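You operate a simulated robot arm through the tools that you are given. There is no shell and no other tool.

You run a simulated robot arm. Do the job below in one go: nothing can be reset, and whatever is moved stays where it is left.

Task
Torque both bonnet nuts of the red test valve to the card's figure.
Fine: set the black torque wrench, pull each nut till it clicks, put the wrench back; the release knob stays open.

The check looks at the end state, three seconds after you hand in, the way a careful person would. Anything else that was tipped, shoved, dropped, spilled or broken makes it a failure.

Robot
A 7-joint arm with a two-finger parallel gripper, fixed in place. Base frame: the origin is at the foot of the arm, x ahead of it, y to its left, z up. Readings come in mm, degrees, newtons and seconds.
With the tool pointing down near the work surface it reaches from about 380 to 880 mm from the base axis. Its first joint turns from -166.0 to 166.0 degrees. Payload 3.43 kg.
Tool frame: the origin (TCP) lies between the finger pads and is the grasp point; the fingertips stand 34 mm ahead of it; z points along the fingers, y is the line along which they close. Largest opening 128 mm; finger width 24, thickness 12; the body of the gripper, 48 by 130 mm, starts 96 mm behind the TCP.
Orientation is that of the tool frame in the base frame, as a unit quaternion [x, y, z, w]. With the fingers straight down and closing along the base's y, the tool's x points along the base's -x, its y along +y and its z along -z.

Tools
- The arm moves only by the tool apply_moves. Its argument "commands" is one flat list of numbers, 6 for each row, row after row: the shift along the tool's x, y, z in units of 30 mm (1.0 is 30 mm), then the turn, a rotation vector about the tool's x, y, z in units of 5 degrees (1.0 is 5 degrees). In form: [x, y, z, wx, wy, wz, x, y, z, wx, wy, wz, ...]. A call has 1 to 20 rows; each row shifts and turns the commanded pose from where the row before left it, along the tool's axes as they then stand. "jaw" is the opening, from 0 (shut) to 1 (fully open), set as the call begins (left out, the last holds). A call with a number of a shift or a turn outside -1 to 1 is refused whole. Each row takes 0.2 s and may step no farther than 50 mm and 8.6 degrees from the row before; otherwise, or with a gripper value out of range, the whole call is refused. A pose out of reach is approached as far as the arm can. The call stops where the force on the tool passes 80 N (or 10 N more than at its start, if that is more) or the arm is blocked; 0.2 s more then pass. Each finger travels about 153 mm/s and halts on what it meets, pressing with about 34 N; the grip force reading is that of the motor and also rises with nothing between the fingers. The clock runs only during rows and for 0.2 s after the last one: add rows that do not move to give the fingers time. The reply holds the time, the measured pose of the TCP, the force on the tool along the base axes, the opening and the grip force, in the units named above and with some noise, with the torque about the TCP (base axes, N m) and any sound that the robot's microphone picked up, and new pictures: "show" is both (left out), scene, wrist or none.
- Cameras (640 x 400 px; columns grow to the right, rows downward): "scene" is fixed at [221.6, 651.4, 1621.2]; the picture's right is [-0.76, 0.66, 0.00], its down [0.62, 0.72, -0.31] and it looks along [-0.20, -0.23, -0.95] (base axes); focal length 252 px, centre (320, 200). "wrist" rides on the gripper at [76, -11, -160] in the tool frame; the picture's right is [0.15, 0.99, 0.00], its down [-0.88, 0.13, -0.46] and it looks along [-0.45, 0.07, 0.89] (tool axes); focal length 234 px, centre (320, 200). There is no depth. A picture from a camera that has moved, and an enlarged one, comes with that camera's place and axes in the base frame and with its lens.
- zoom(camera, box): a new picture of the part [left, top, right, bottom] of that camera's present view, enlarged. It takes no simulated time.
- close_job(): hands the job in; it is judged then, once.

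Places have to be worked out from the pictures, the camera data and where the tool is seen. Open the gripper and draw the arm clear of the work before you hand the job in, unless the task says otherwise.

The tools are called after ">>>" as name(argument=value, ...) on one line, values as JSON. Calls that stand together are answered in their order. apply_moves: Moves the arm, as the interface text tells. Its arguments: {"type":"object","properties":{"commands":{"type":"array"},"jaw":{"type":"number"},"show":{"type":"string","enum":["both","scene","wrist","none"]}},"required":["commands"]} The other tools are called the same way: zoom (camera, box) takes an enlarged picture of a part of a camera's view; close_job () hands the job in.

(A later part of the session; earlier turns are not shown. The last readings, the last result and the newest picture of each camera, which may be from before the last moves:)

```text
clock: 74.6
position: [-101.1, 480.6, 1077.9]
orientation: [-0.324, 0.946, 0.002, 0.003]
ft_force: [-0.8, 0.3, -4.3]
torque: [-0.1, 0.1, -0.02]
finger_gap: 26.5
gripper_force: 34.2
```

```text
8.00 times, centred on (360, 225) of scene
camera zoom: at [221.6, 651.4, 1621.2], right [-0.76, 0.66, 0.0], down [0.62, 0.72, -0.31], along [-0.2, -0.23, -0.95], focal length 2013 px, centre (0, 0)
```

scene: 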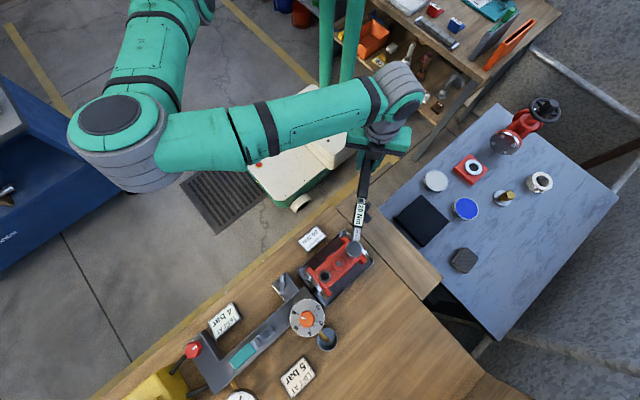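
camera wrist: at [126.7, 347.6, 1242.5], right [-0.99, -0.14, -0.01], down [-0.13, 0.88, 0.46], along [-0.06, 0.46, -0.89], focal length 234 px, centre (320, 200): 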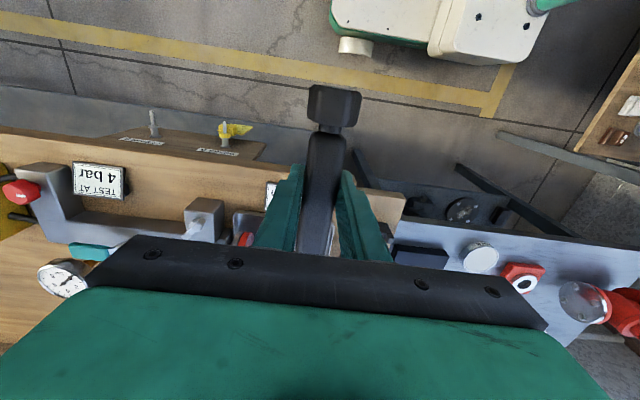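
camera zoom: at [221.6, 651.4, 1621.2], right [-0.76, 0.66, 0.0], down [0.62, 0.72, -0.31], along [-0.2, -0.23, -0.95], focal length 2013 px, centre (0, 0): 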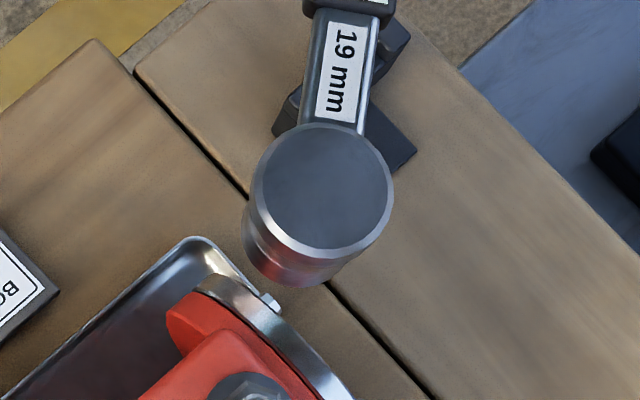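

The nut hasn't moved: its hex is at the same angle, so the socket was only resting on or over it without engaging. Handle direction relative to the hex probably needs a 30° change. I swing the raised wrench back around the nut to -30° (handle toward +x), which also gives a long clockwise arc.

>>> apply_moves(commands=[-0.035, -0.796, 0, 0, 0, -1, -0.035, -0.796, 0, 0, 0, -1, -0.035, -0.796, 0, 0, 0, -1, -0.035, -0.796, 0, 0, 0, -1, -0.035, -0.796, 0, 0, 0, -1, -0.035, -0.796, 0, 0, 0, -1, -0.035, -0.796, 0, 0, 0, -1, -0.035, -0.796, 0, 0, 0, -1, 0, 0, 0, 0, 0, 0], show="none")

>>> apply_moves(commands=[-0.035, -0.796, 0, 0, 0, -1, -0.035, -0.796, 0, 0, 0, -1, -0.035, -0.796, 0, 0, 0, -1, -0.035, -0.796, 0, 0, 0, -1, -0.035, -0.796, 0, 0, 0, -1, -0.035, -0.796, 0, 0, 0, -1, -0.035, -0.796, 0, 0, 0, -1, -0.035, -0.796, 0, 0, 0, -1, -0.005, -0.32, 0, 0, 0, -0.4, 0, 0, 0, 0, 0, 0], show="scene")

```text
clock: 76.6
position: [60.1, 381.9, 1078.2]
orientation: [-0.629, 0.778, 0.0, 0.003]
ft_force: [0.3, 0.2, -3.7]
torque: [-0.13, 0.04, -0.04]
finger_gap: 26.6
gripper_force: 34.2
```

```text
clock: 78.8
position: [253.3, 411.6, 1079.9]
orientation: [0.865, -0.501, 0.001, -0.004]
ft_force: [0.9, 0.1, -3.1]
torque: [-0.14, -0.06, -0.01]
finger_gap: 26.8
gripper_force: 34.1
```

scene: 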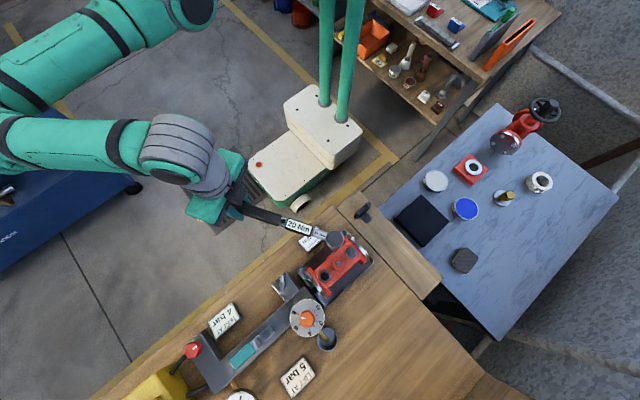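

At -30° as planned. I move forward 48 mm to bring the head above the nut and check alignment.

>>> apply_moves(commands=[-0.8, 0, 0.2, 0, 0, 0, -0.8, 0, 0.2, 0, 0, 0, 0, 0, 0, 0, 0, 0, 0, 0, 0, 0, 0, 0], show="none")

>>> zoom(camera="scene", box=[330, 235, 370, 260])

```text
clock: 79.8
position: [229.6, 454.6, 1068.3]
orientation: [0.865, -0.502, 0.001, -0.003]
ft_force: [-0.1, 0.0, -3.8]
torque: [-0.1, -0.04, 0.02]
finger_gap: 26.8
gripper_force: 33.8
```

```text
16.00 times, centred on (350, 248) of scene
camera zoom: at [221.6, 651.4, 1621.2], right [-0.76, 0.66, 0.0], down [0.62, 0.72, -0.31], along [-0.2, -0.23, -0.95], focal length 4026 px, centre (-160, -560)
```

zoom: 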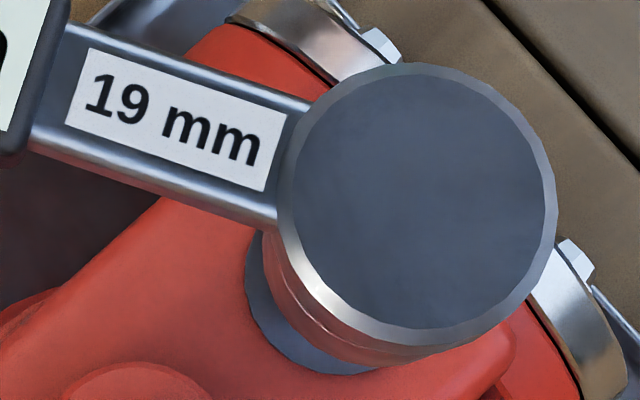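

Alignment looks right to about 1 mm. I lower stepwise here and compare the contact height with the previous one (≈1036).

>>> apply_moves(commands=[0, 0, 0.35, 0, 0, 0, 0, 0, 0.35, 0, 0, 0, 0, 0, 0, 0, 0, 0], show="none")

>>> apply_moves(commands=[0, 0, 0.1, 0, 0, 0, 0, 0, 0.1, 0, 0, 0, 0, 0, 0, 0, 0, 0], show="none")

>>> apply_moves(commands=[0, 0, 0.1, 0, 0, 0, 0, 0, 0, 0, 0, 0], show="none")

>>> apply_moves(commands=[0, 0, 0.1, 0, 0, 0, 0, 0, 0, 0, 0, 0], show="none")

>>> apply_moves(commands=[0, 0, 0.1, 0, 0, 0, 0, 0, 0, 0, 0, 0], show="none")

>>> zoom(camera="scene", box=[330, 235, 370, 260])

```text
clock: 80.6
position: [230.1, 454.7, 1047.1]
orientation: [0.865, -0.502, 0.001, -0.004]
ft_force: [-0.6, 0.3, -3.0]
torque: [-0.11, -0.08, 0.01]
finger_gap: 26.5
gripper_force: 34.5
```

```text
clock: 81.4
position: [229.1, 454.6, 1041.1]
orientation: [0.866, -0.5, 0.0, -0.004]
ft_force: [-0.2, -1.0, -2.8]
torque: [-0.1, -0.05, -0.02]
finger_gap: 26.3
gripper_force: 34.0
```

```text
clock: 82.0
position: [229.2, 454.8, 1038.2]
orientation: [0.866, -0.501, 0.001, -0.003]
ft_force: [-0.7, -0.5, -3.1]
torque: [-0.13, -0.08, -0.03]
finger_gap: 26.5
gripper_force: 34.1
```

```text
clock: 82.6
position: [228.9, 453.5, 1034.0]
orientation: [0.866, -0.5, 0.002, -0.003]
ft_force: [0.2, 0.5, -3.2]
torque: [-0.14, -0.04, 0.02]
finger_gap: 26.4
gripper_force: 34.3
```

```text
clock: 83.2
position: [229.3, 454.3, 1032.1]
orientation: [0.865, -0.501, 0.002, -0.004]
ft_force: [-0.3, -0.6, -3.5]
torque: [-0.09, -0.04, 0.02]
finger_gap: 26.4
gripper_force: 34.0
```

```text
16.00 times, centred on (350, 248) of scene
camera zoom: at [221.6, 651.4, 1621.2], right [-0.76, 0.66, 0.0], down [0.62, 0.72, -0.31], along [-0.2, -0.23, -0.95], focal length 4026 px, centre (-160, -560)
```

zoom: 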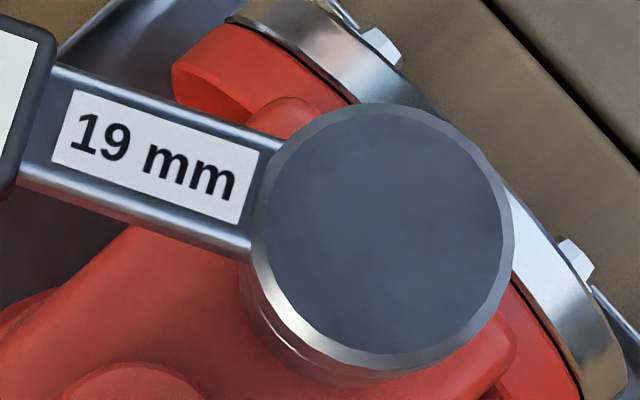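

No contact so far at 1032, and the head is already lower than before. I continue down.

>>> apply_moves(commands=[0, 0, 0.1, 0, 0, 0, 0, 0, 0, 0, 0, 0], show="none")

>>> apply_moves(commands=[0, 0, 0.1, 0, 0, 0, 0, 0, 0, 0, 0, 0], show="none")

>>> apply_moves(commands=[0, 0, 0.1, 0, 0, 0, 0, 0, 0, 0, 0, 0], show="none")

>>> zoom(camera="scene", box=[330, 235, 370, 260])

```text
clock: 83.8
position: [228.7, 453.6, 1029.0]
orientation: [0.865, -0.501, 0.001, -0.004]
ft_force: [-0.3, -0.1, -3.0]
torque: [-0.13, -0.1, 0.04]
finger_gap: 26.7
gripper_force: 33.7
```

```text
clock: 84.4
position: [229.7, 454.0, 1026.4]
orientation: [0.866, -0.5, 0.001, -0.003]
ft_force: [0.0, 0.1, -3.5]
torque: [-0.1, -0.04, 0.07]
finger_gap: 26.5
gripper_force: 34.0
```

```text
clock: 85.0
position: [228.6, 452.5, 1023.5]
orientation: [0.866, -0.501, 0.0, -0.004]
ft_force: [-0.5, -2.0, 0.5]
torque: [0.5, 0.34, 0.25]
finger_gap: 26.9
gripper_force: 34.1
```

```text
16.00 times, centred on (350, 248) of scene
camera zoom: at [221.6, 651.4, 1621.2], right [-0.76, 0.66, 0.0], down [0.62, 0.72, -0.31], along [-0.2, -0.23, -0.95], focal length 4026 px, centre (-160, -560)
```

zoom: 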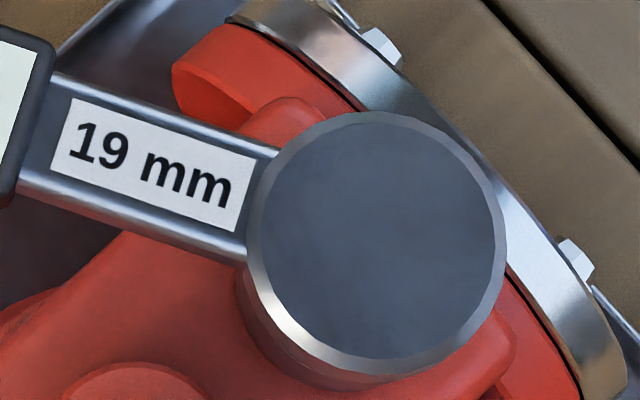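

Contact came about 8 mm lower than before, so the hex is now engaged and seated. I start the clockwise pull, 1° per row.

>>> apply_moves(commands=[-0.001, 0.131, 0, 0, 0, 0.2, -0.001, 0.131, 0, 0, 0, 0.2, 0, 0, 0, 0, 0, 0], show="none")

>>> apply_moves(commands=[-0.001, 0.131, 0, 0, 0, 0.2, -0.001, 0.131, 0, 0, 0, 0.2, 0, 0, 0, 0, 0, 0], show="none")

```text
clock: 85.8
position: [222.0, 450.1, 1023.0]
orientation: [0.856, -0.517, 0.0, -0.004]
ft_force: [0.1, -0.2, -0.5]
torque: [0.51, 0.26, 0.1]
finger_gap: 26.6
gripper_force: 33.6
```

```text
clock: 86.6
position: [216.1, 446.4, 1022.7]
orientation: [0.847, -0.531, -0.001, -0.004]
ft_force: [-0.9, 1.3, 0.8]
torque: [0.84, 0.37, -0.14]
finger_gap: 26.5
gripper_force: 34.1
```

Little resistance so far; I continue the pull.

>>> apply_moves(commands=[-0.003, 0.197, 0, 0, 0, 0.3, -0.003, 0.197, 0, 0, 0, 0.3, -0.003, 0.197, 0, 0, 0, 0.3, -0.003, 0.197, 0, 0, 0, 0.3, 0, 0, 0, 0, 0, 0], show="none")

>>> apply_moves(commands=[-0.003, 0.197, 0, 0, 0, 0.3, -0.003, 0.197, 0, 0, 0, 0.3, -0.003, 0.197, 0, 0, 0, 0.3, -0.003, 0.197, 0, 0, 0, 0.3, 0, 0, 0, 0, 0, 0], show="scene")

>>> zoom(camera="scene", box=[310, 215, 370, 265])

```text
clock: 87.8
position: [192.8, 437.2, 1021.9]
orientation: [0.818, -0.575, 0.001, -0.004]
ft_force: [-0.3, -2.2, -1.7]
torque: [-0.01, 0.08, 0.23]
finger_gap: 26.5
gripper_force: 34.3
```

```text
clock: 89.0
position: [169.4, 429.6, 1022.3]
orientation: [0.787, -0.617, 0.0, -0.003]
ft_force: [1.5, -5.7, -4.5]
torque: [-0.67, -0.13, 0.1]
finger_gap: 26.4
gripper_force: 34.2
```

scene: 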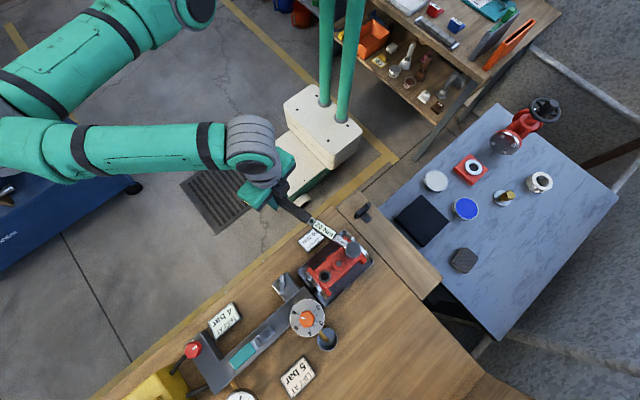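

```text
8.00 times, centred on (340, 240) of scene
camera zoom: at [221.6, 651.4, 1621.2], right [-0.76, 0.66, 0.0], down [0.62, 0.72, -0.31], along [-0.2, -0.23, -0.95], focal length 2013 px, centre (160, -120)
```

zoom: 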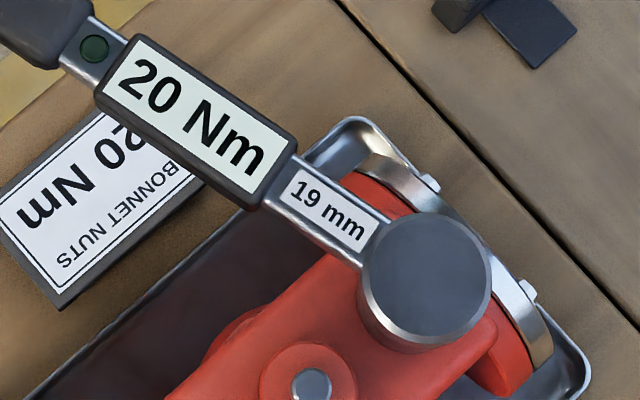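

The nut seems to be turning freely with the wrench. I nudge about 1 mm outward to relieve the radial force and keep turning.

>>> apply_moves(commands=[0.03, 0.197, 0, 0, 0, 0.3, -0.003, 0.197, 0, 0, 0, 0.3, -0.003, 0.197, 0, 0, 0, 0.3, -0.003, 0.197, 0, 0, 0, 0.3, 0, 0, 0, 0, 0, 0], show="none")

>>> apply_moves(commands=[-0.003, 0.197, 0, 0, 0, 0.3, -0.003, 0.197, 0, 0, 0, 0.3, -0.003, 0.197, 0, 0, 0, 0.3, -0.003, 0.197, 0, 0, 0, 0.3, 0, 0, 0, 0, 0, 0], show="none")

>>> zoom(camera="scene", box=[330, 235, 370, 260])

```text
clock: 90.2
position: [148.1, 425.8, 1022.2]
orientation: [0.754, -0.657, -0.001, -0.004]
ft_force: [-0.5, -0.4, -3.4]
torque: [-0.18, 0.03, 0.11]
finger_gap: 26.6
gripper_force: 34.0
```

```text
clock: 91.4
position: [123.8, 423.3, 1021.7]
orientation: [0.718, -0.696, 0.0, -0.003]
ft_force: [-1.7, 2.4, -2.3]
torque: [0.21, 0.09, 0.4]
finger_gap: 26.4
gripper_force: 34.7
```

```text
16.00 times, centred on (350, 248) of scene
camera zoom: at [221.6, 651.4, 1621.2], right [-0.76, 0.66, 0.0], down [0.62, 0.72, -0.31], along [-0.2, -0.23, -0.95], focal length 4026 px, centre (-160, -560)
```

zoom: 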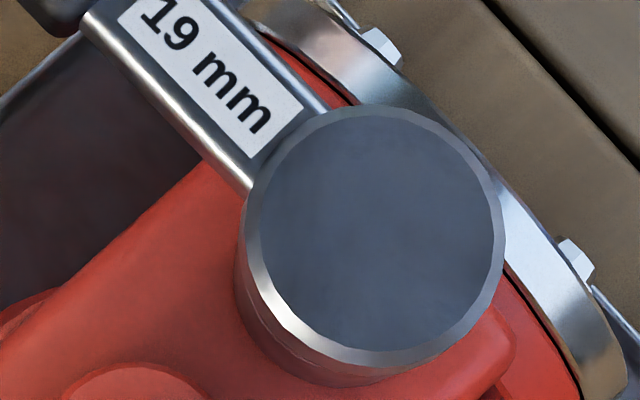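

Torque about z is beginning to rise slightly. I continue in small increments.

>>> apply_moves(commands=[-0.005, 0.131, 0.02, 0, 0, 0.2, -0.005, 0.131, 0, 0, 0, 0.2, -0.005, 0.131, 0, 0, 0, 0.2, -0.005, 0.131, 0, 0, 0, 0.2, 0, 0, 0, 0, 0, 0], show="none")

>>> apply_moves(commands=[-0.001, 0.131, 0, 0, 0, 0.2, -0.001, 0.131, 0, 0, 0, 0.2, -0.001, 0.131, 0, 0, 0, 0.2, -0.001, 0.131, 0, 0, 0, 0.2, 0, 0, 0, 0, 0, 0], show="none")

>>> apply_moves(commands=[-0.001, 0.131, 0, 0, 0, 0.2, -0.001, 0.131, 0, 0, 0, 0.2, -0.001, 0.131, 0, 0, 0, 0.2, -0.001, 0.131, 0, 0, 0, 0.2, 0, 0, 0, 0, 0, 0], show="none")

>>> zoom(camera="scene", box=[330, 235, 370, 260])

```text
clock: 92.6
position: [107.5, 423.6, 1021.0]
orientation: [-0.694, 0.72, 0.0, 0.004]
ft_force: [-1.4, -12.7, 3.6]
torque: [0.56, 0.06, 0.25]
finger_gap: 26.7
gripper_force: 34.3
```

```text
clock: 93.8
position: [93.5, 424.7, 1021.8]
orientation: [-0.667, 0.745, 0.001, 0.003]
ft_force: [-2.3, -11.1, -5.4]
torque: [-0.93, 0.14, 0.33]
finger_gap: 26.3
gripper_force: 34.6
```

```text
clock: 95.0
position: [77.5, 426.1, 1021.4]
orientation: [-0.642, 0.767, 0.0, 0.003]
ft_force: [-4.7, -13.0, -1.3]
torque: [-0.41, 0.15, 0.34]
finger_gap: 26.5
gripper_force: 33.9
```

```text
16.00 times, centred on (350, 248) of scene
camera zoom: at [221.6, 651.4, 1621.2], right [-0.76, 0.66, 0.0], down [0.62, 0.72, -0.31], along [-0.2, -0.23, -0.95], focal length 4026 px, centre (-160, -560)
```

zoom: 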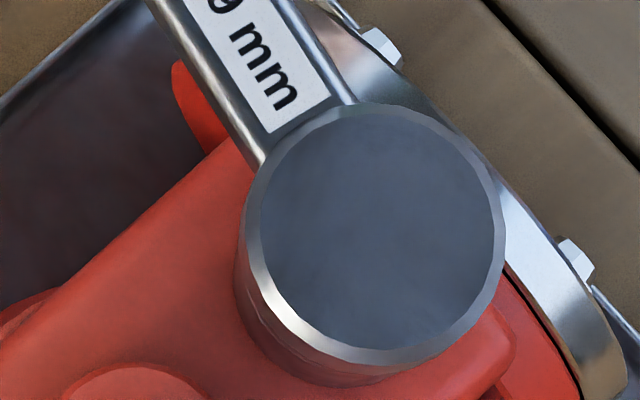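

The force is mainly radial (about 13 N outward), so I back off 1 mm along the handle and continue turning.

>>> apply_moves(commands=[0.035, 0.131, 0, 0, 0, 0.2, -0.001, 0.131, 0, 0, 0, 0.2, -0.001, 0.131, 0, 0, 0, 0.2, -0.001, 0.131, 0, 0, 0, 0.2, 0, 0, 0, 0, 0, 0], show="none")

>>> apply_moves(commands=[-0.001, 0.131, 0, 0, 0, 0.2, -0.001, 0.131, 0, 0, 0, 0.2, -0.001, 0.131, 0, 0, 0, 0.2, -0.001, 0.131, 0, 0, 0, 0.2, 0, 0, 0, 0, 0, 0], show="none")

>>> apply_moves(commands=[-0.001, 0.131, 0, 0, 0, 0.2, -0.001, 0.131, 0, 0, 0, 0.2, -0.001, 0.131, 0, 0, 0, 0.2, -0.001, 0.131, 0, 0, 0, 0.2, 0, 0, 0, 0, 0, 0], show="scene")

>>> zoom(camera="scene", box=[310, 215, 370, 265])

```text
clock: 96.2
position: [60.7, 430.5, 1021.4]
orientation: [-0.614, 0.789, 0.002, 0.005]
ft_force: [0.0, 1.6, -1.1]
torque: [0.37, -0.04, 0.3]
finger_gap: 26.4
gripper_force: 34.4
```

```text
clock: 97.4
position: [48.0, 433.5, 1020.6]
orientation: [-0.587, 0.81, 0.001, 0.003]
ft_force: [2.0, 11.0, -2.2]
torque: [0.42, 0.0, 0.52]
finger_gap: 26.7
gripper_force: 33.9
```

```text
clock: 98.6
position: [33.0, 440.1, 1021.3]
orientation: [-0.558, 0.83, 0.001, 0.003]
ft_force: [4.4, 12.6, 0.4]
torque: [0.79, -0.19, 0.43]
finger_gap: 26.9
gripper_force: 34.5
```

scene: 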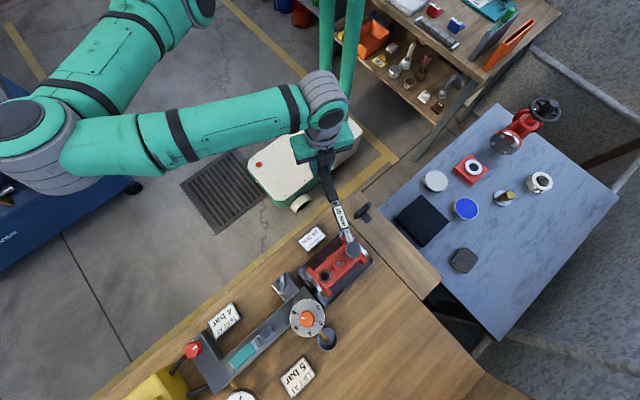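

```text
8.00 times, centred on (340, 240) of scene
camera zoom: at [221.6, 651.4, 1621.2], right [-0.76, 0.66, 0.0], down [0.62, 0.72, -0.31], along [-0.2, -0.23, -0.95], focal length 2013 px, centre (160, -120)
```

zoom: 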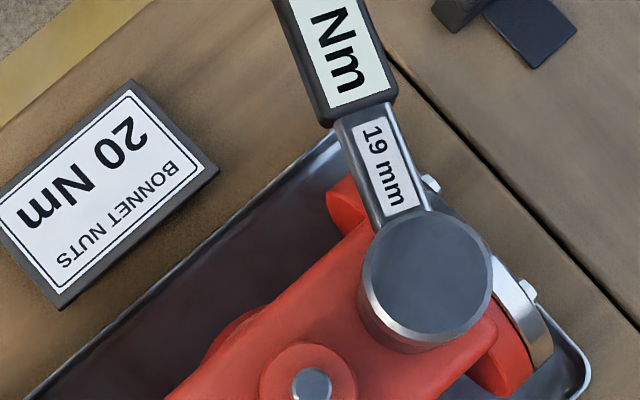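

Now the radial pull is inward (12 N), so I correct 1 mm the other way and continue the sweep.

>>> apply_moves(commands=[-0.035, 0.131, 0, 0, 0, 0.2, -0.002, 0.131, 0, 0, 0, 0.2, -0.002, 0.131, 0, 0, 0, 0.2, -0.002, 0.131, 0, 0, 0, 0.2, 0, 0, 0, 0, 0, 0], show="none")

>>> apply_moves(commands=[-0.003, 0.131, 0, 0, 0, 0.2, -0.003, 0.131, 0, 0, 0, 0.2, -0.003, 0.131, 0, 0, 0, 0.2, -0.003, 0.131, 0, 0, 0, 0.2, 0, 0, 0, 0, 0, 0], show="none")

>>> apply_moves(commands=[-0.003, 0.131, 0, 0, 0, 0.2, -0.003, 0.131, 0, 0, 0, 0.2, -0.003, 0.131, 0, 0, 0, 0.2, -0.003, 0.131, 0, 0, 0, 0.2, 0, 0, 0, 0, 0, 0], show="none")

>>> zoom(camera="scene", box=[310, 215, 370, 265])

```text
clock: 99.8
position: [18.7, 443.9, 1020.4]
orientation: [-0.529, 0.849, 0.0, 0.002]
ft_force: [-2.7, -2.2, -1.3]
torque: [0.08, 0.05, 0.52]
finger_gap: 26.5
gripper_force: 33.5
```

```text
clock: 101.0
position: [3.4, 453.2, 1021.3]
orientation: [-0.499, 0.866, 0.001, 0.002]
ft_force: [-8.4, -13.8, -3.4]
torque: [-0.84, 0.48, 0.49]
finger_gap: 26.9
gripper_force: 34.3
```

```text
clock: 102.2
position: [-8.6, 461.3, 1021.7]
orientation: [-0.469, 0.883, 0.002, 0.004]
ft_force: [-17.0, -21.9, 1.7]
torque: [-0.1, 0.15, 0.61]
finger_gap: 26.6
gripper_force: 34.4
```

```text
8.00 times, centred on (340, 240) of scene
camera zoom: at [221.6, 651.4, 1621.2], right [-0.76, 0.66, 0.0], down [0.62, 0.72, -0.31], along [-0.2, -0.23, -0.95], focal length 2013 px, centre (160, -120)
```

zoom: 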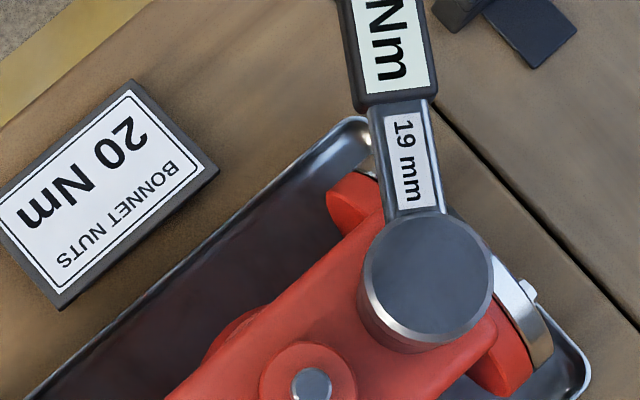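

I went about 1.7 mm too far inward. I correct this and continue another 16°, after which a check of the nut's angle will be unambiguous.

>>> apply_moves(commands=[0.055, 0, 0, 0, 0, 0, -0.001, 0.132, 0, 0, 0, 0.2, -0.001, 0.132, 0, 0, 0, 0.2, -0.001, 0.132, 0, 0, 0, 0.2, -0.001, 0.132, 0, 0, 0, 0.2, 0, 0, 0, 0, 0, 0], show="none")

>>> apply_moves(commands=[-0.001, 0.132, 0, 0, 0, 0.2, -0.001, 0.132, 0, 0, 0, 0.2, -0.001, 0.132, 0, 0, 0, 0.2, -0.001, 0.132, 0, 0, 0, 0.2, 0, 0, 0, 0, 0, 0], show="none")

>>> apply_moves(commands=[-0.001, 0.132, 0, 0, 0, 0.2, -0.001, 0.132, 0, 0, 0, 0.2, -0.001, 0.132, 0, 0, 0, 0.2, -0.001, 0.132, 0, 0, 0, 0.2, 0, 0, 0, 0, 0, 0], show="scene")

>>> zoom(camera="scene", box=[320, 205, 380, 265])

```text
clock: 103.6
position: [-21.5, 471.5, 1022.4]
orientation: [-0.437, 0.899, 0.002, 0.004]
ft_force: [-4.6, -3.5, -0.3]
torque: [0.06, 0.0, 0.5]
finger_gap: 26.6
gripper_force: 33.5
```

```text
clock: 104.8
position: [-34.2, 482.3, 1021.3]
orientation: [-0.405, 0.914, 0.003, 0.004]
ft_force: [-0.5, 2.0, 1.6]
torque: [0.62, -0.46, 0.41]
finger_gap: 27.0
gripper_force: 34.2
```

```text
clock: 106.0
position: [-45.1, 490.6, 1020.9]
orientation: [-0.374, 0.928, 0.002, 0.004]
ft_force: [4.8, 5.8, 0.0]
torque: [0.46, -0.38, 0.46]
finger_gap: 26.6
gripper_force: 34.1
```

scene: 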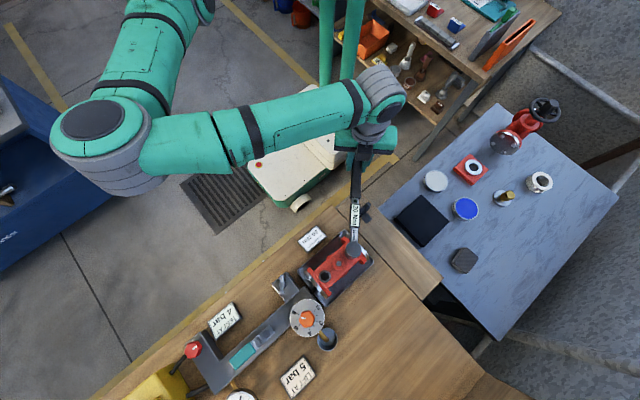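

```text
6.67 times, centred on (350, 235) of scene
camera zoom: at [221.6, 651.4, 1621.2], right [-0.76, 0.66, 0.0], down [0.62, 0.72, -0.31], along [-0.2, -0.23, -0.95], focal length 1678 px, centre (120, -33)
```

zoom: 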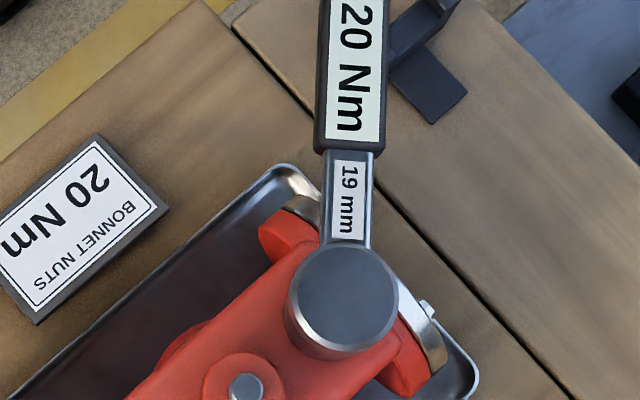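

The wrench has turned 76° since engagement, still with only about 0.5 Nm. I lift off and inspect the nut's angle.

>>> apply_moves(commands=[0, 0, -0.9, 0, 0, 0, 0, 0, -0.9, 0, 0, 0, 0.8, 0, 0, 0, 0, 0, 0.8, 0, 0, 0, 0, 0, 0, 0, 0, 0, 0, 0], show="none")

>>> zoom(camera="scene", box=[325, 235, 365, 260])

>>> zoom(camera="scene", box=[310, 190, 390, 270])

```text
clock: 107.0
position: [-67.8, 468.9, 1074.3]
orientation: [-0.368, 0.93, 0.005, 0.015]
ft_force: [14.4, 19.4, -8.6]
torque: [0.55, -0.13, 1.02]
finger_gap: 27.1
gripper_force: 33.9
stopped in row 5: the force on the tool passed its limit at 97 N (the readings are from after the stop); the commanded pose is now the measured one
```

```text
16.00 times, centred on (345, 248) of scene
camera zoom: at [221.6, 651.4, 1621.2], right [-0.76, 0.66, 0.0], down [0.62, 0.72, -0.31], along [-0.2, -0.23, -0.95], focal length 4026 px, centre (-80, -560)
```

zoom: 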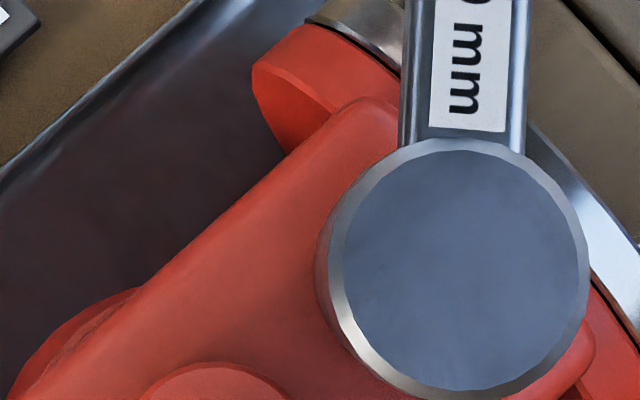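

```text
5.00 times, centred on (350, 230) of scene
camera zoom: at [221.6, 651.4, 1621.2], right [-0.76, 0.66, 0.0], down [0.62, 0.72, -0.31], along [-0.2, -0.23, -0.95], focal length 1258 px, centre (170, 50)
```

zoom: 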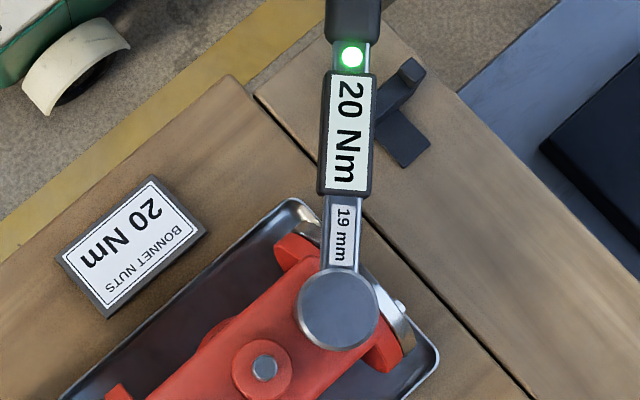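

The head stuck on the nut while I lifted, tilting the wrench and sliding my grip along the handle. The LED on the wrench now glows green. I undo the tilt gently by lowering the hand.

>>> apply_moves(commands=[-0.1, 0, 0.3, 0, 0, 0, 0, 0, 0.3, 0, 0, 0, 0, 0, 0, 0, 0, 0], show="both")

>>> zoom(camera="scene", box=[310, 190, 390, 270])

```text
clock: 107.8
position: [-69.7, 466.9, 1056.3]
orientation: [-0.37, 0.929, 0.003, 0.01]
ft_force: [-13.4, -9.4, 2.7]
torque: [0.41, -0.08, 0.72]
finger_gap: 26.7
gripper_force: 33.7
camera wrist: at [-121.0, 404.6, 1214.4], right [-0.79, 0.62, 0.0], down [0.54, 0.69, 0.48], along [0.3, 0.37, -0.88], focal length 234 px, centre (320, 200)
```

scene: 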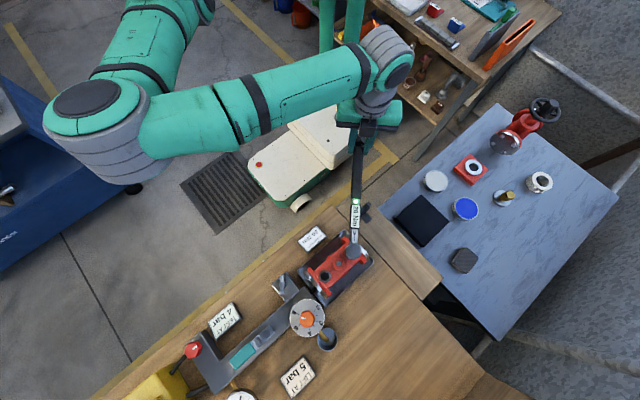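
wrist: 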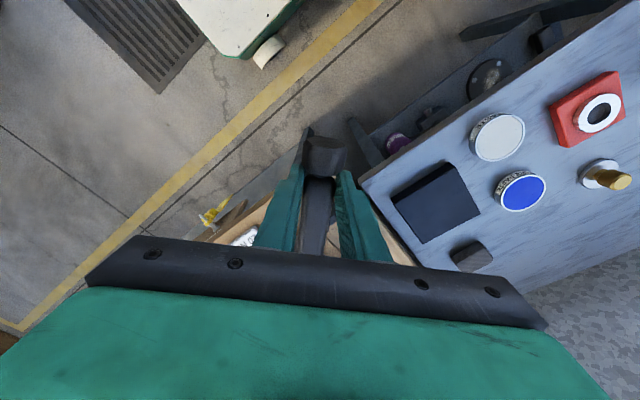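

```text
5.00 times, centred on (350, 230) of scene
camera zoom: at [221.6, 651.4, 1621.2], right [-0.76, 0.66, 0.0], down [0.62, 0.72, -0.31], along [-0.2, -0.23, -0.95], focal length 1258 px, centre (170, 50)
```

zoom: 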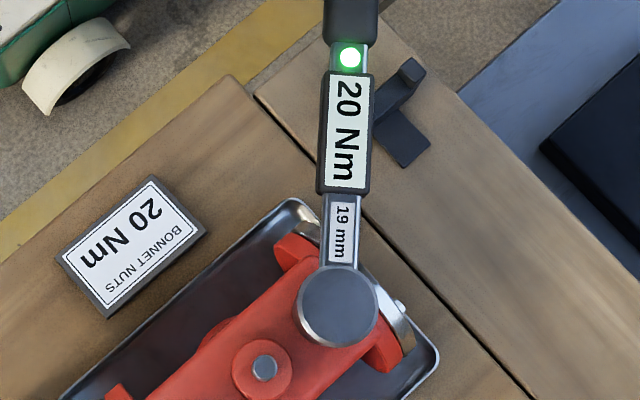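

The LED stays green. I lower further to level the wrench again while easing the radial force.

>>> apply_moves(commands=[0.04, 0, 0.3, 0, 0, 0, 0.03, 0, 0.3, 0, 0, 0, 0, 0, 0, 0, 0, 0], show="none")

>>> apply_moves(commands=[0.0, 0, 0.3, 0, 0, 0, 0, 0, 0.25, 0, 0, 0, 0, 0, 0, 0, 0, 0], show="none")

>>> zoom(camera="scene", box=[325, 235, 365, 260])

>>> zoom(camera="scene", box=[310, 190, 390, 270])

```text
clock: 108.6
position: [-69.8, 467.1, 1038.4]
orientation: [-0.369, 0.929, 0.004, 0.012]
ft_force: [-16.6, -12.9, 3.3]
torque: [0.23, -0.02, 0.82]
finger_gap: 26.8
gripper_force: 34.5
```

```text
clock: 109.4
position: [-68.7, 468.8, 1021.4]
orientation: [-0.368, 0.93, 0.004, 0.013]
ft_force: [-13.9, -10.2, 2.7]
torque: [0.15, -0.05, 0.8]
finger_gap: 27.1
gripper_force: 33.8
```

```text
16.00 times, centred on (345, 248) of scene
camera zoom: at [221.6, 651.4, 1621.2], right [-0.76, 0.66, 0.0], down [0.62, 0.72, -0.31], along [-0.2, -0.23, -0.95], focal length 4026 px, centre (-80, -560)
```

zoom: 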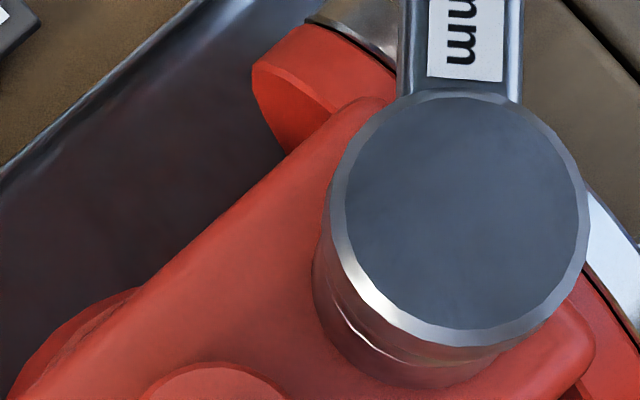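

```text
5.00 times, centred on (350, 230) of scene
camera zoom: at [221.6, 651.4, 1621.2], right [-0.76, 0.66, 0.0], down [0.62, 0.72, -0.31], along [-0.2, -0.23, -0.95], focal length 1258 px, centre (170, 50)
```

zoom: 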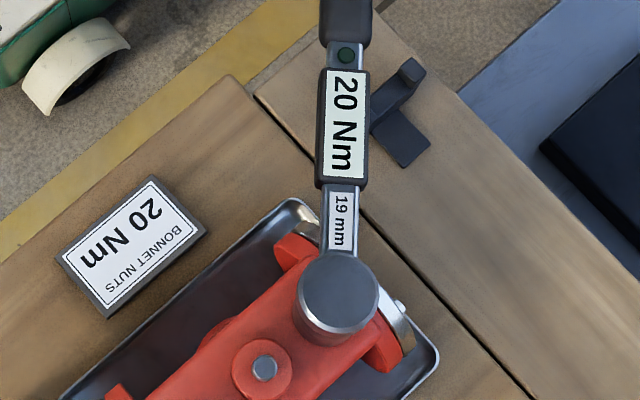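

The LED has gone out again, so it was a momentary click signal. I relieve the remaining radial force and then lift gently to free the socket.

>>> apply_moves(commands=[0.04, 0, 0, 0, 0, 0, 0, 0, 0, 0, 0, 0], show="none")

>>> apply_moves(commands=[0, 0, -0.3, 0, 0, 0, 0, 0, -0.3, 0, 0, 0, 0, 0, 0, 0, 0, 0], show="wrist")

>>> zoom(camera="scene", box=[310, 190, 390, 270])

>>> zoom(camera="scene", box=[325, 235, 365, 260])

```text
clock: 110.0
position: [-70.3, 468.8, 1021.7]
orientation: [-0.368, 0.93, 0.004, 0.014]
ft_force: [-5.1, -0.5, -3.9]
torque: [-0.3, 0.44, 0.88]
finger_gap: 27.3
gripper_force: 34.0
```

```text
clock: 110.8
position: [-69.5, 467.2, 1038.0]
orientation: [-0.367, 0.93, 0.003, 0.013]
ft_force: [0.3, 0.1, -2.6]
torque: [-0.18, 0.16, 0.01]
finger_gap: 26.5
gripper_force: 33.7
camera wrist: at [-120.8, 403.9, 1197.8], right [-0.78, 0.62, -0.01], down [0.54, 0.69, 0.48], along [0.3, 0.37, -0.88], focal length 234 px, centre (320, 200)
```

wrist: 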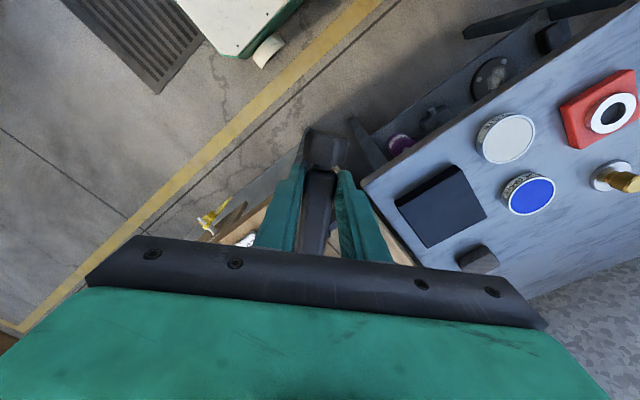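

```text
5.00 times, centred on (350, 230) of scene
camera zoom: at [221.6, 651.4, 1621.2], right [-0.76, 0.66, 0.0], down [0.62, 0.72, -0.31], along [-0.2, -0.23, -0.95], focal length 1258 px, centre (170, 50)
```

zoom: 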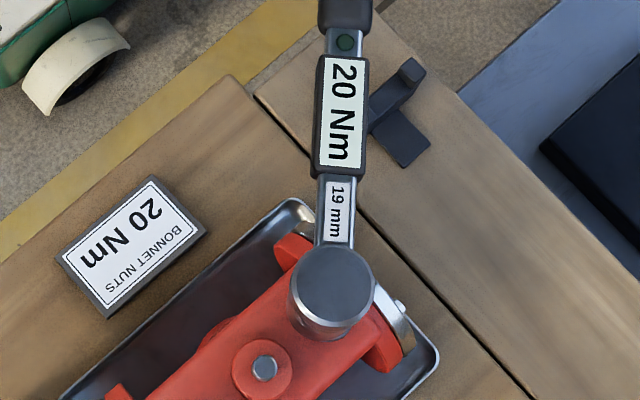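

```text
16.00 times, centred on (345, 248) of scene
camera zoom: at [221.6, 651.4, 1621.2], right [-0.76, 0.66, 0.0], down [0.62, 0.72, -0.31], along [-0.2, -0.23, -0.95], focal length 4026 px, centre (-80, -560)
```

zoom: 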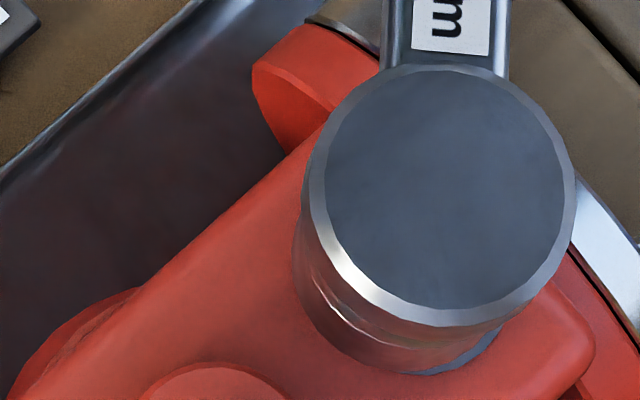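

The wrench is free of the nut now. I raise it further and pull back to view the nut.

>>> apply_moves(commands=[0, 0, -0.8, 0, 0, 0, 0, 0, -0.6, 0, 0, 0, 0.8, 0, 0, 0, 0, 0, 0.8, 0, 0, 0, 0, 0, 0, 0, 0, 0, 0, 0], show="scene")

>>> zoom(camera="scene", box=[325, 235, 365, 260])

>>> zoom(camera="scene", box=[320, 170, 400, 240])

```text
clock: 112.0
position: [-105.6, 431.8, 1080.1]
orientation: [-0.367, 0.93, 0.004, 0.013]
ft_force: [-0.2, -0.4, -3.5]
torque: [-0.18, 0.14, 0.01]
finger_gap: 26.7
gripper_force: 33.8
```

scene: 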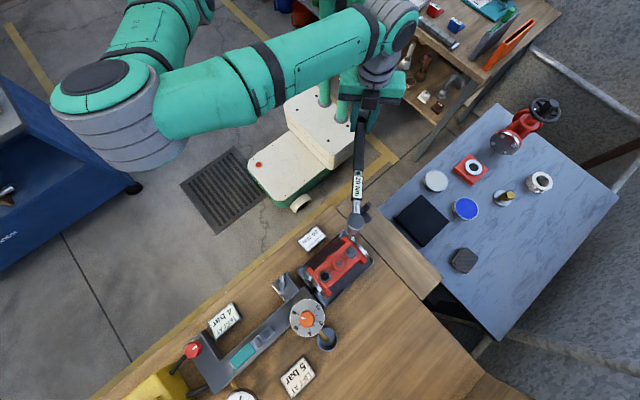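

```text
16.00 times, centred on (345, 248) of scene
camera zoom: at [221.6, 651.4, 1621.2], right [-0.76, 0.66, 0.0], down [0.62, 0.72, -0.31], along [-0.2, -0.23, -0.95], focal length 4026 px, centre (-80, -560)
```

zoom: 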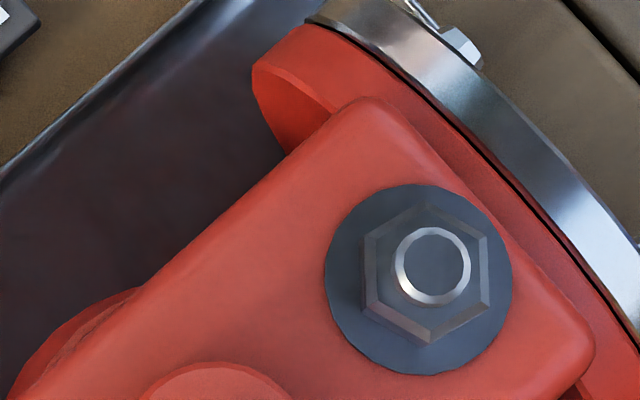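

```text
5.71 times, centred on (360, 205) of scene
camera zoom: at [221.6, 651.4, 1621.2], right [-0.76, 0.66, 0.0], down [0.62, 0.72, -0.31], along [-0.2, -0.23, -0.95], focal length 1438 px, centre (91, 171)
```

zoom: 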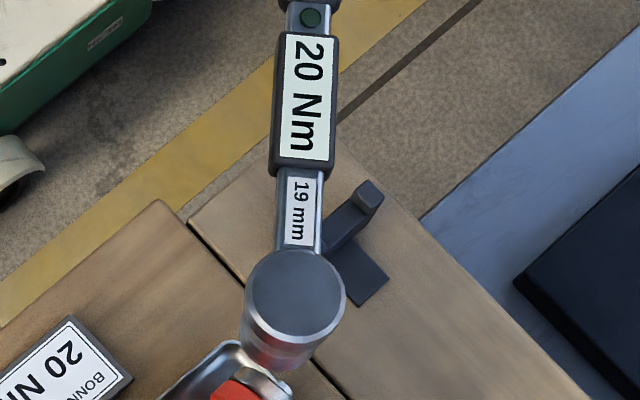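

The nut's hex has turned clockwise (about 8°, i.e. 68° modulo 60), so the socket did drive it, and the LED flashed near the end. I re-engage at the matching angle (φ≈38°) and pull again, watching the LED. First I position above the nut.

>>> apply_moves(commands=[0, 0, -0.3, 0, 0, -0.9, 0, 0, 0, 0, 0, -0.9, -0.893, -0.655, 0, 0, 0, 0, -0.893, -0.655, 0, 0, 0, 0, 0, 0, 0, 0, 0, 0, 0, 0, 0, 0, 0, 0], show="scene")

>>> zoom(camera="scene", box=[330, 230, 370, 255])

>>> zoom(camera="scene", box=[310, 180, 390, 260])

```text
clock: 113.4
position: [-43.8, 452.0, 1091.3]
orientation: [-0.44, 0.898, 0.003, 0.013]
ft_force: [0.3, 0.0, -4.1]
torque: [-0.18, 0.15, 0.03]
finger_gap: 26.5
gripper_force: 34.2
```

scene: 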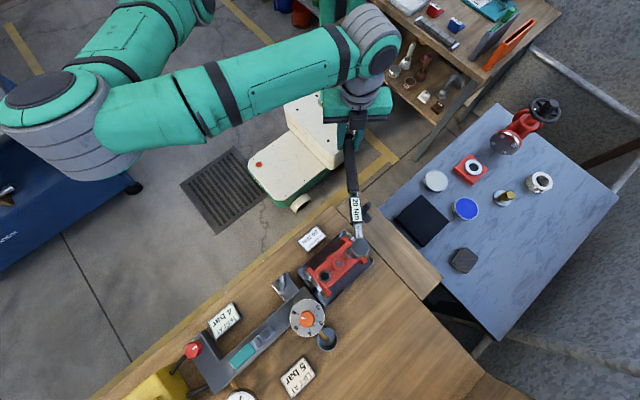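

```text
16.00 times, centred on (350, 242) of scene
camera zoom: at [221.6, 651.4, 1621.2], right [-0.76, 0.66, 0.0], down [0.62, 0.72, -0.31], along [-0.2, -0.23, -0.95], focal length 4026 px, centre (-160, -480)
```

zoom: 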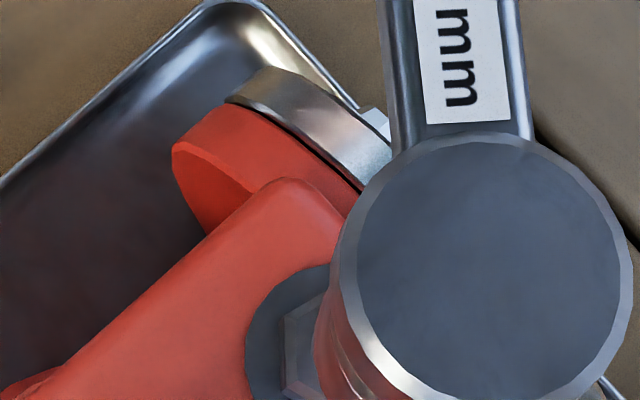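

```text
5.00 times, centred on (350, 220) of scene
camera zoom: at [221.6, 651.4, 1621.2], right [-0.76, 0.66, 0.0], down [0.62, 0.72, -0.31], along [-0.2, -0.23, -0.95], focal length 1258 px, centre (170, 100)
```

zoom: 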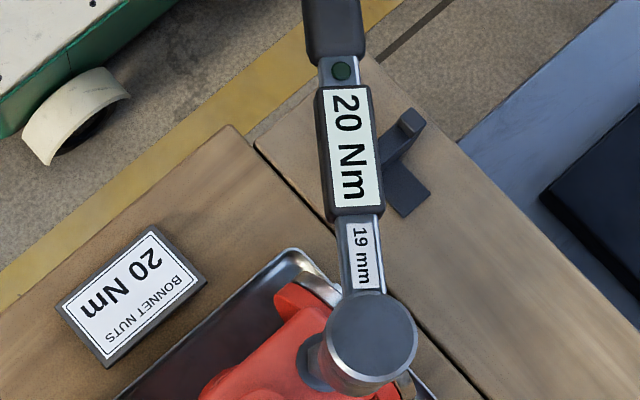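

The head is about 5 mm too far in +y. I correct, lower to z≈1050 and recheck.

>>> apply_moves(commands=[0.11, -0.136, 0, 0, 0, 0, 0, 0, 0.7, 0, 0, 0, 0, 0, 0.65, 0, 0, 0, 0, 0, 0, 0, 0, 0], show="none")

>>> zoom(camera="scene", box=[330, 235, 370, 260])

```text
clock: 114.4
position: [-40.6, 447.9, 1049.7]
orientation: [-0.44, 0.898, 0.002, 0.012]
ft_force: [-0.1, 0.0, -4.0]
torque: [-0.18, 0.18, 0.02]
finger_gap: 26.7
gripper_force: 33.9
```

```text
16.00 times, centred on (350, 248) of scene
camera zoom: at [221.6, 651.4, 1621.2], right [-0.76, 0.66, 0.0], down [0.62, 0.72, -0.31], along [-0.2, -0.23, -0.95], focal length 4026 px, centre (-160, -560)
```

zoom: 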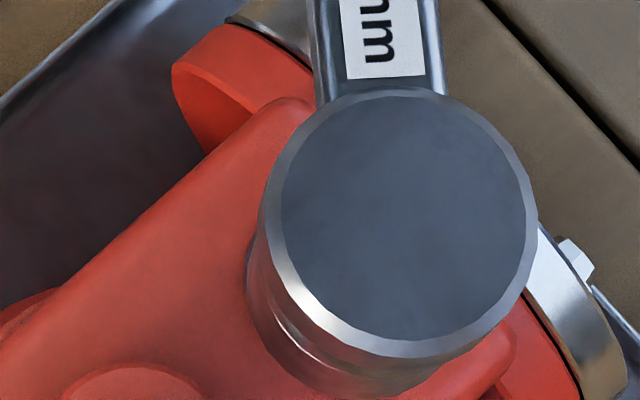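

It is on the right line; I shift 1.3 mm in -x and lower stepwise.

>>> apply_moves(commands=[0.027, 0.034, 0.25, 0, 0, 0, 0, 0, 0.2, 0, 0, 0, 0, 0, 0, 0, 0, 0], show="none")

>>> apply_moves(commands=[0, 0, 0.1, 0, 0, 0, 0, 0, 0, 0, 0, 0], show="none")

>>> apply_moves(commands=[0, 0, 0.1, 0, 0, 0, 0, 0, 0, 0, 0, 0], show="none")

>>> apply_moves(commands=[0, 0, 0.1, 0, 0, 0, 0, 0, 0, 0, 0, 0], show="none")

>>> zoom(camera="scene", box=[330, 235, 370, 260])

```text
clock: 115.2
position: [-40.8, 445.9, 1035.8]
orientation: [-0.44, 0.898, 0.002, 0.011]
ft_force: [-0.4, 0.9, -3.3]
torque: [-0.18, 0.17, -0.03]
finger_gap: 26.7
gripper_force: 34.3
```

```text
clock: 115.8
position: [-40.3, 449.1, 1032.7]
orientation: [-0.44, 0.898, 0.003, 0.013]
ft_force: [-1.6, -2.9, 1.8]
torque: [0.72, -0.6, -0.19]
finger_gap: 26.7
gripper_force: 33.9
```

```text
clock: 116.4
position: [-42.0, 446.7, 1030.4]
orientation: [-0.44, 0.898, 0.003, 0.012]
ft_force: [-3.6, -4.2, 1.3]
torque: [0.67, -0.57, -0.08]
finger_gap: 26.6
gripper_force: 34.3
```

```text
clock: 117.0
position: [-40.4, 447.6, 1027.2]
orientation: [-0.439, 0.898, 0.003, 0.013]
ft_force: [-5.2, -6.2, 2.1]
torque: [0.59, -0.56, -0.13]
finger_gap: 26.8
gripper_force: 33.7
```

```text
16.00 times, centred on (350, 248) of scene
camera zoom: at [221.6, 651.4, 1621.2], right [-0.76, 0.66, 0.0], down [0.62, 0.72, -0.31], along [-0.2, -0.23, -0.95], focal length 4026 px, centre (-160, -560)
```

zoom: 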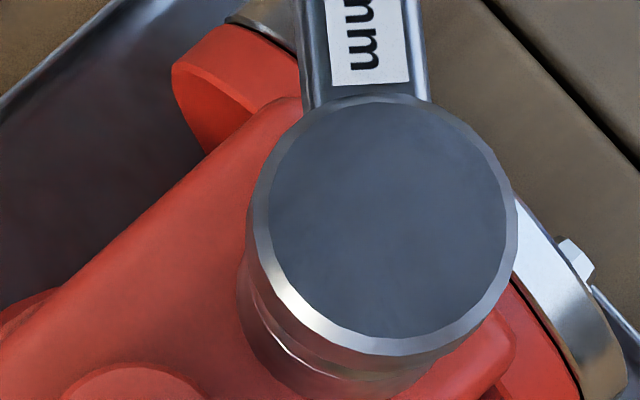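

Contact came at 1033, so it is on top of the hex and not aligned. I rotate in small steps to find the drop-in angle, with light pressure.

>>> apply_moves(commands=[-0.001, 0.15, 0, 0, 0, 0.2, -0.001, 0.15, 0, 0, 0, 0.2, 0, 0, 0, 0, 0, 0], show="none")

>>> apply_moves(commands=[0, 0, 0.05, 0, 0, 0, 0, 0, 0, 0, 0, 0], show="none")

>>> apply_moves(commands=[-0.001, 0.15, 0, 0, 0, 0.2, -0.001, 0.15, 0, 0, 0, 0.2, 0, 0, 0, 0, 0, 0], show="none")

>>> apply_moves(commands=[0, 0, 0.05, 0, 0, 0, 0, 0, 0, 0, 0, 0], show="none")

>>> zoom(camera="scene", box=[330, 235, 370, 260])

```text
clock: 117.8
position: [-47.8, 453.4, 1026.7]
orientation: [-0.424, 0.906, 0.004, 0.012]
ft_force: [-0.3, -3.5, -1.0]
torque: [0.06, -0.11, -0.42]
finger_gap: 26.6
gripper_force: 34.2
```

```text
clock: 118.4
position: [-48.3, 452.7, 1025.7]
orientation: [-0.425, 0.905, 0.003, 0.012]
ft_force: [-1.0, -5.2, 2.6]
torque: [0.69, -0.68, -0.38]
finger_gap: 26.8
gripper_force: 33.7
```

```text
clock: 119.2
position: [-54.8, 458.7, 1026.0]
orientation: [-0.408, 0.913, 0.003, 0.012]
ft_force: [0.2, -2.0, -2.0]
torque: [0.04, -0.17, -0.47]
finger_gap: 26.5
gripper_force: 33.7
```

```text
clock: 119.8
position: [-53.4, 457.6, 1024.9]
orientation: [-0.409, 0.912, 0.003, 0.011]
ft_force: [-4.5, -5.9, 1.7]
torque: [0.56, -0.45, -0.11]
finger_gap: 26.7
gripper_force: 33.8
```

```text
16.00 times, centred on (350, 248) of scene
camera zoom: at [221.6, 651.4, 1621.2], right [-0.76, 0.66, 0.0], down [0.62, 0.72, -0.31], along [-0.2, -0.23, -0.95], focal length 4026 px, centre (-160, -560)
```

zoom: 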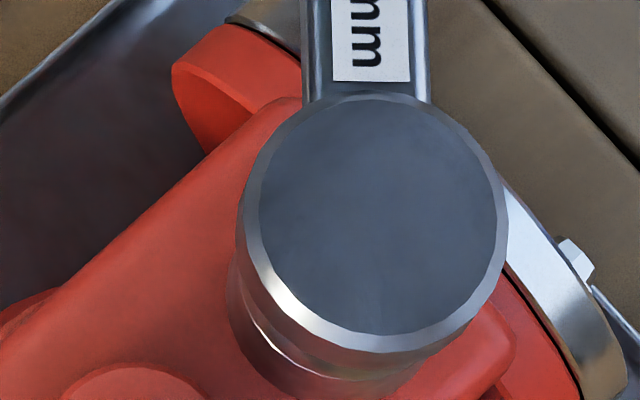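

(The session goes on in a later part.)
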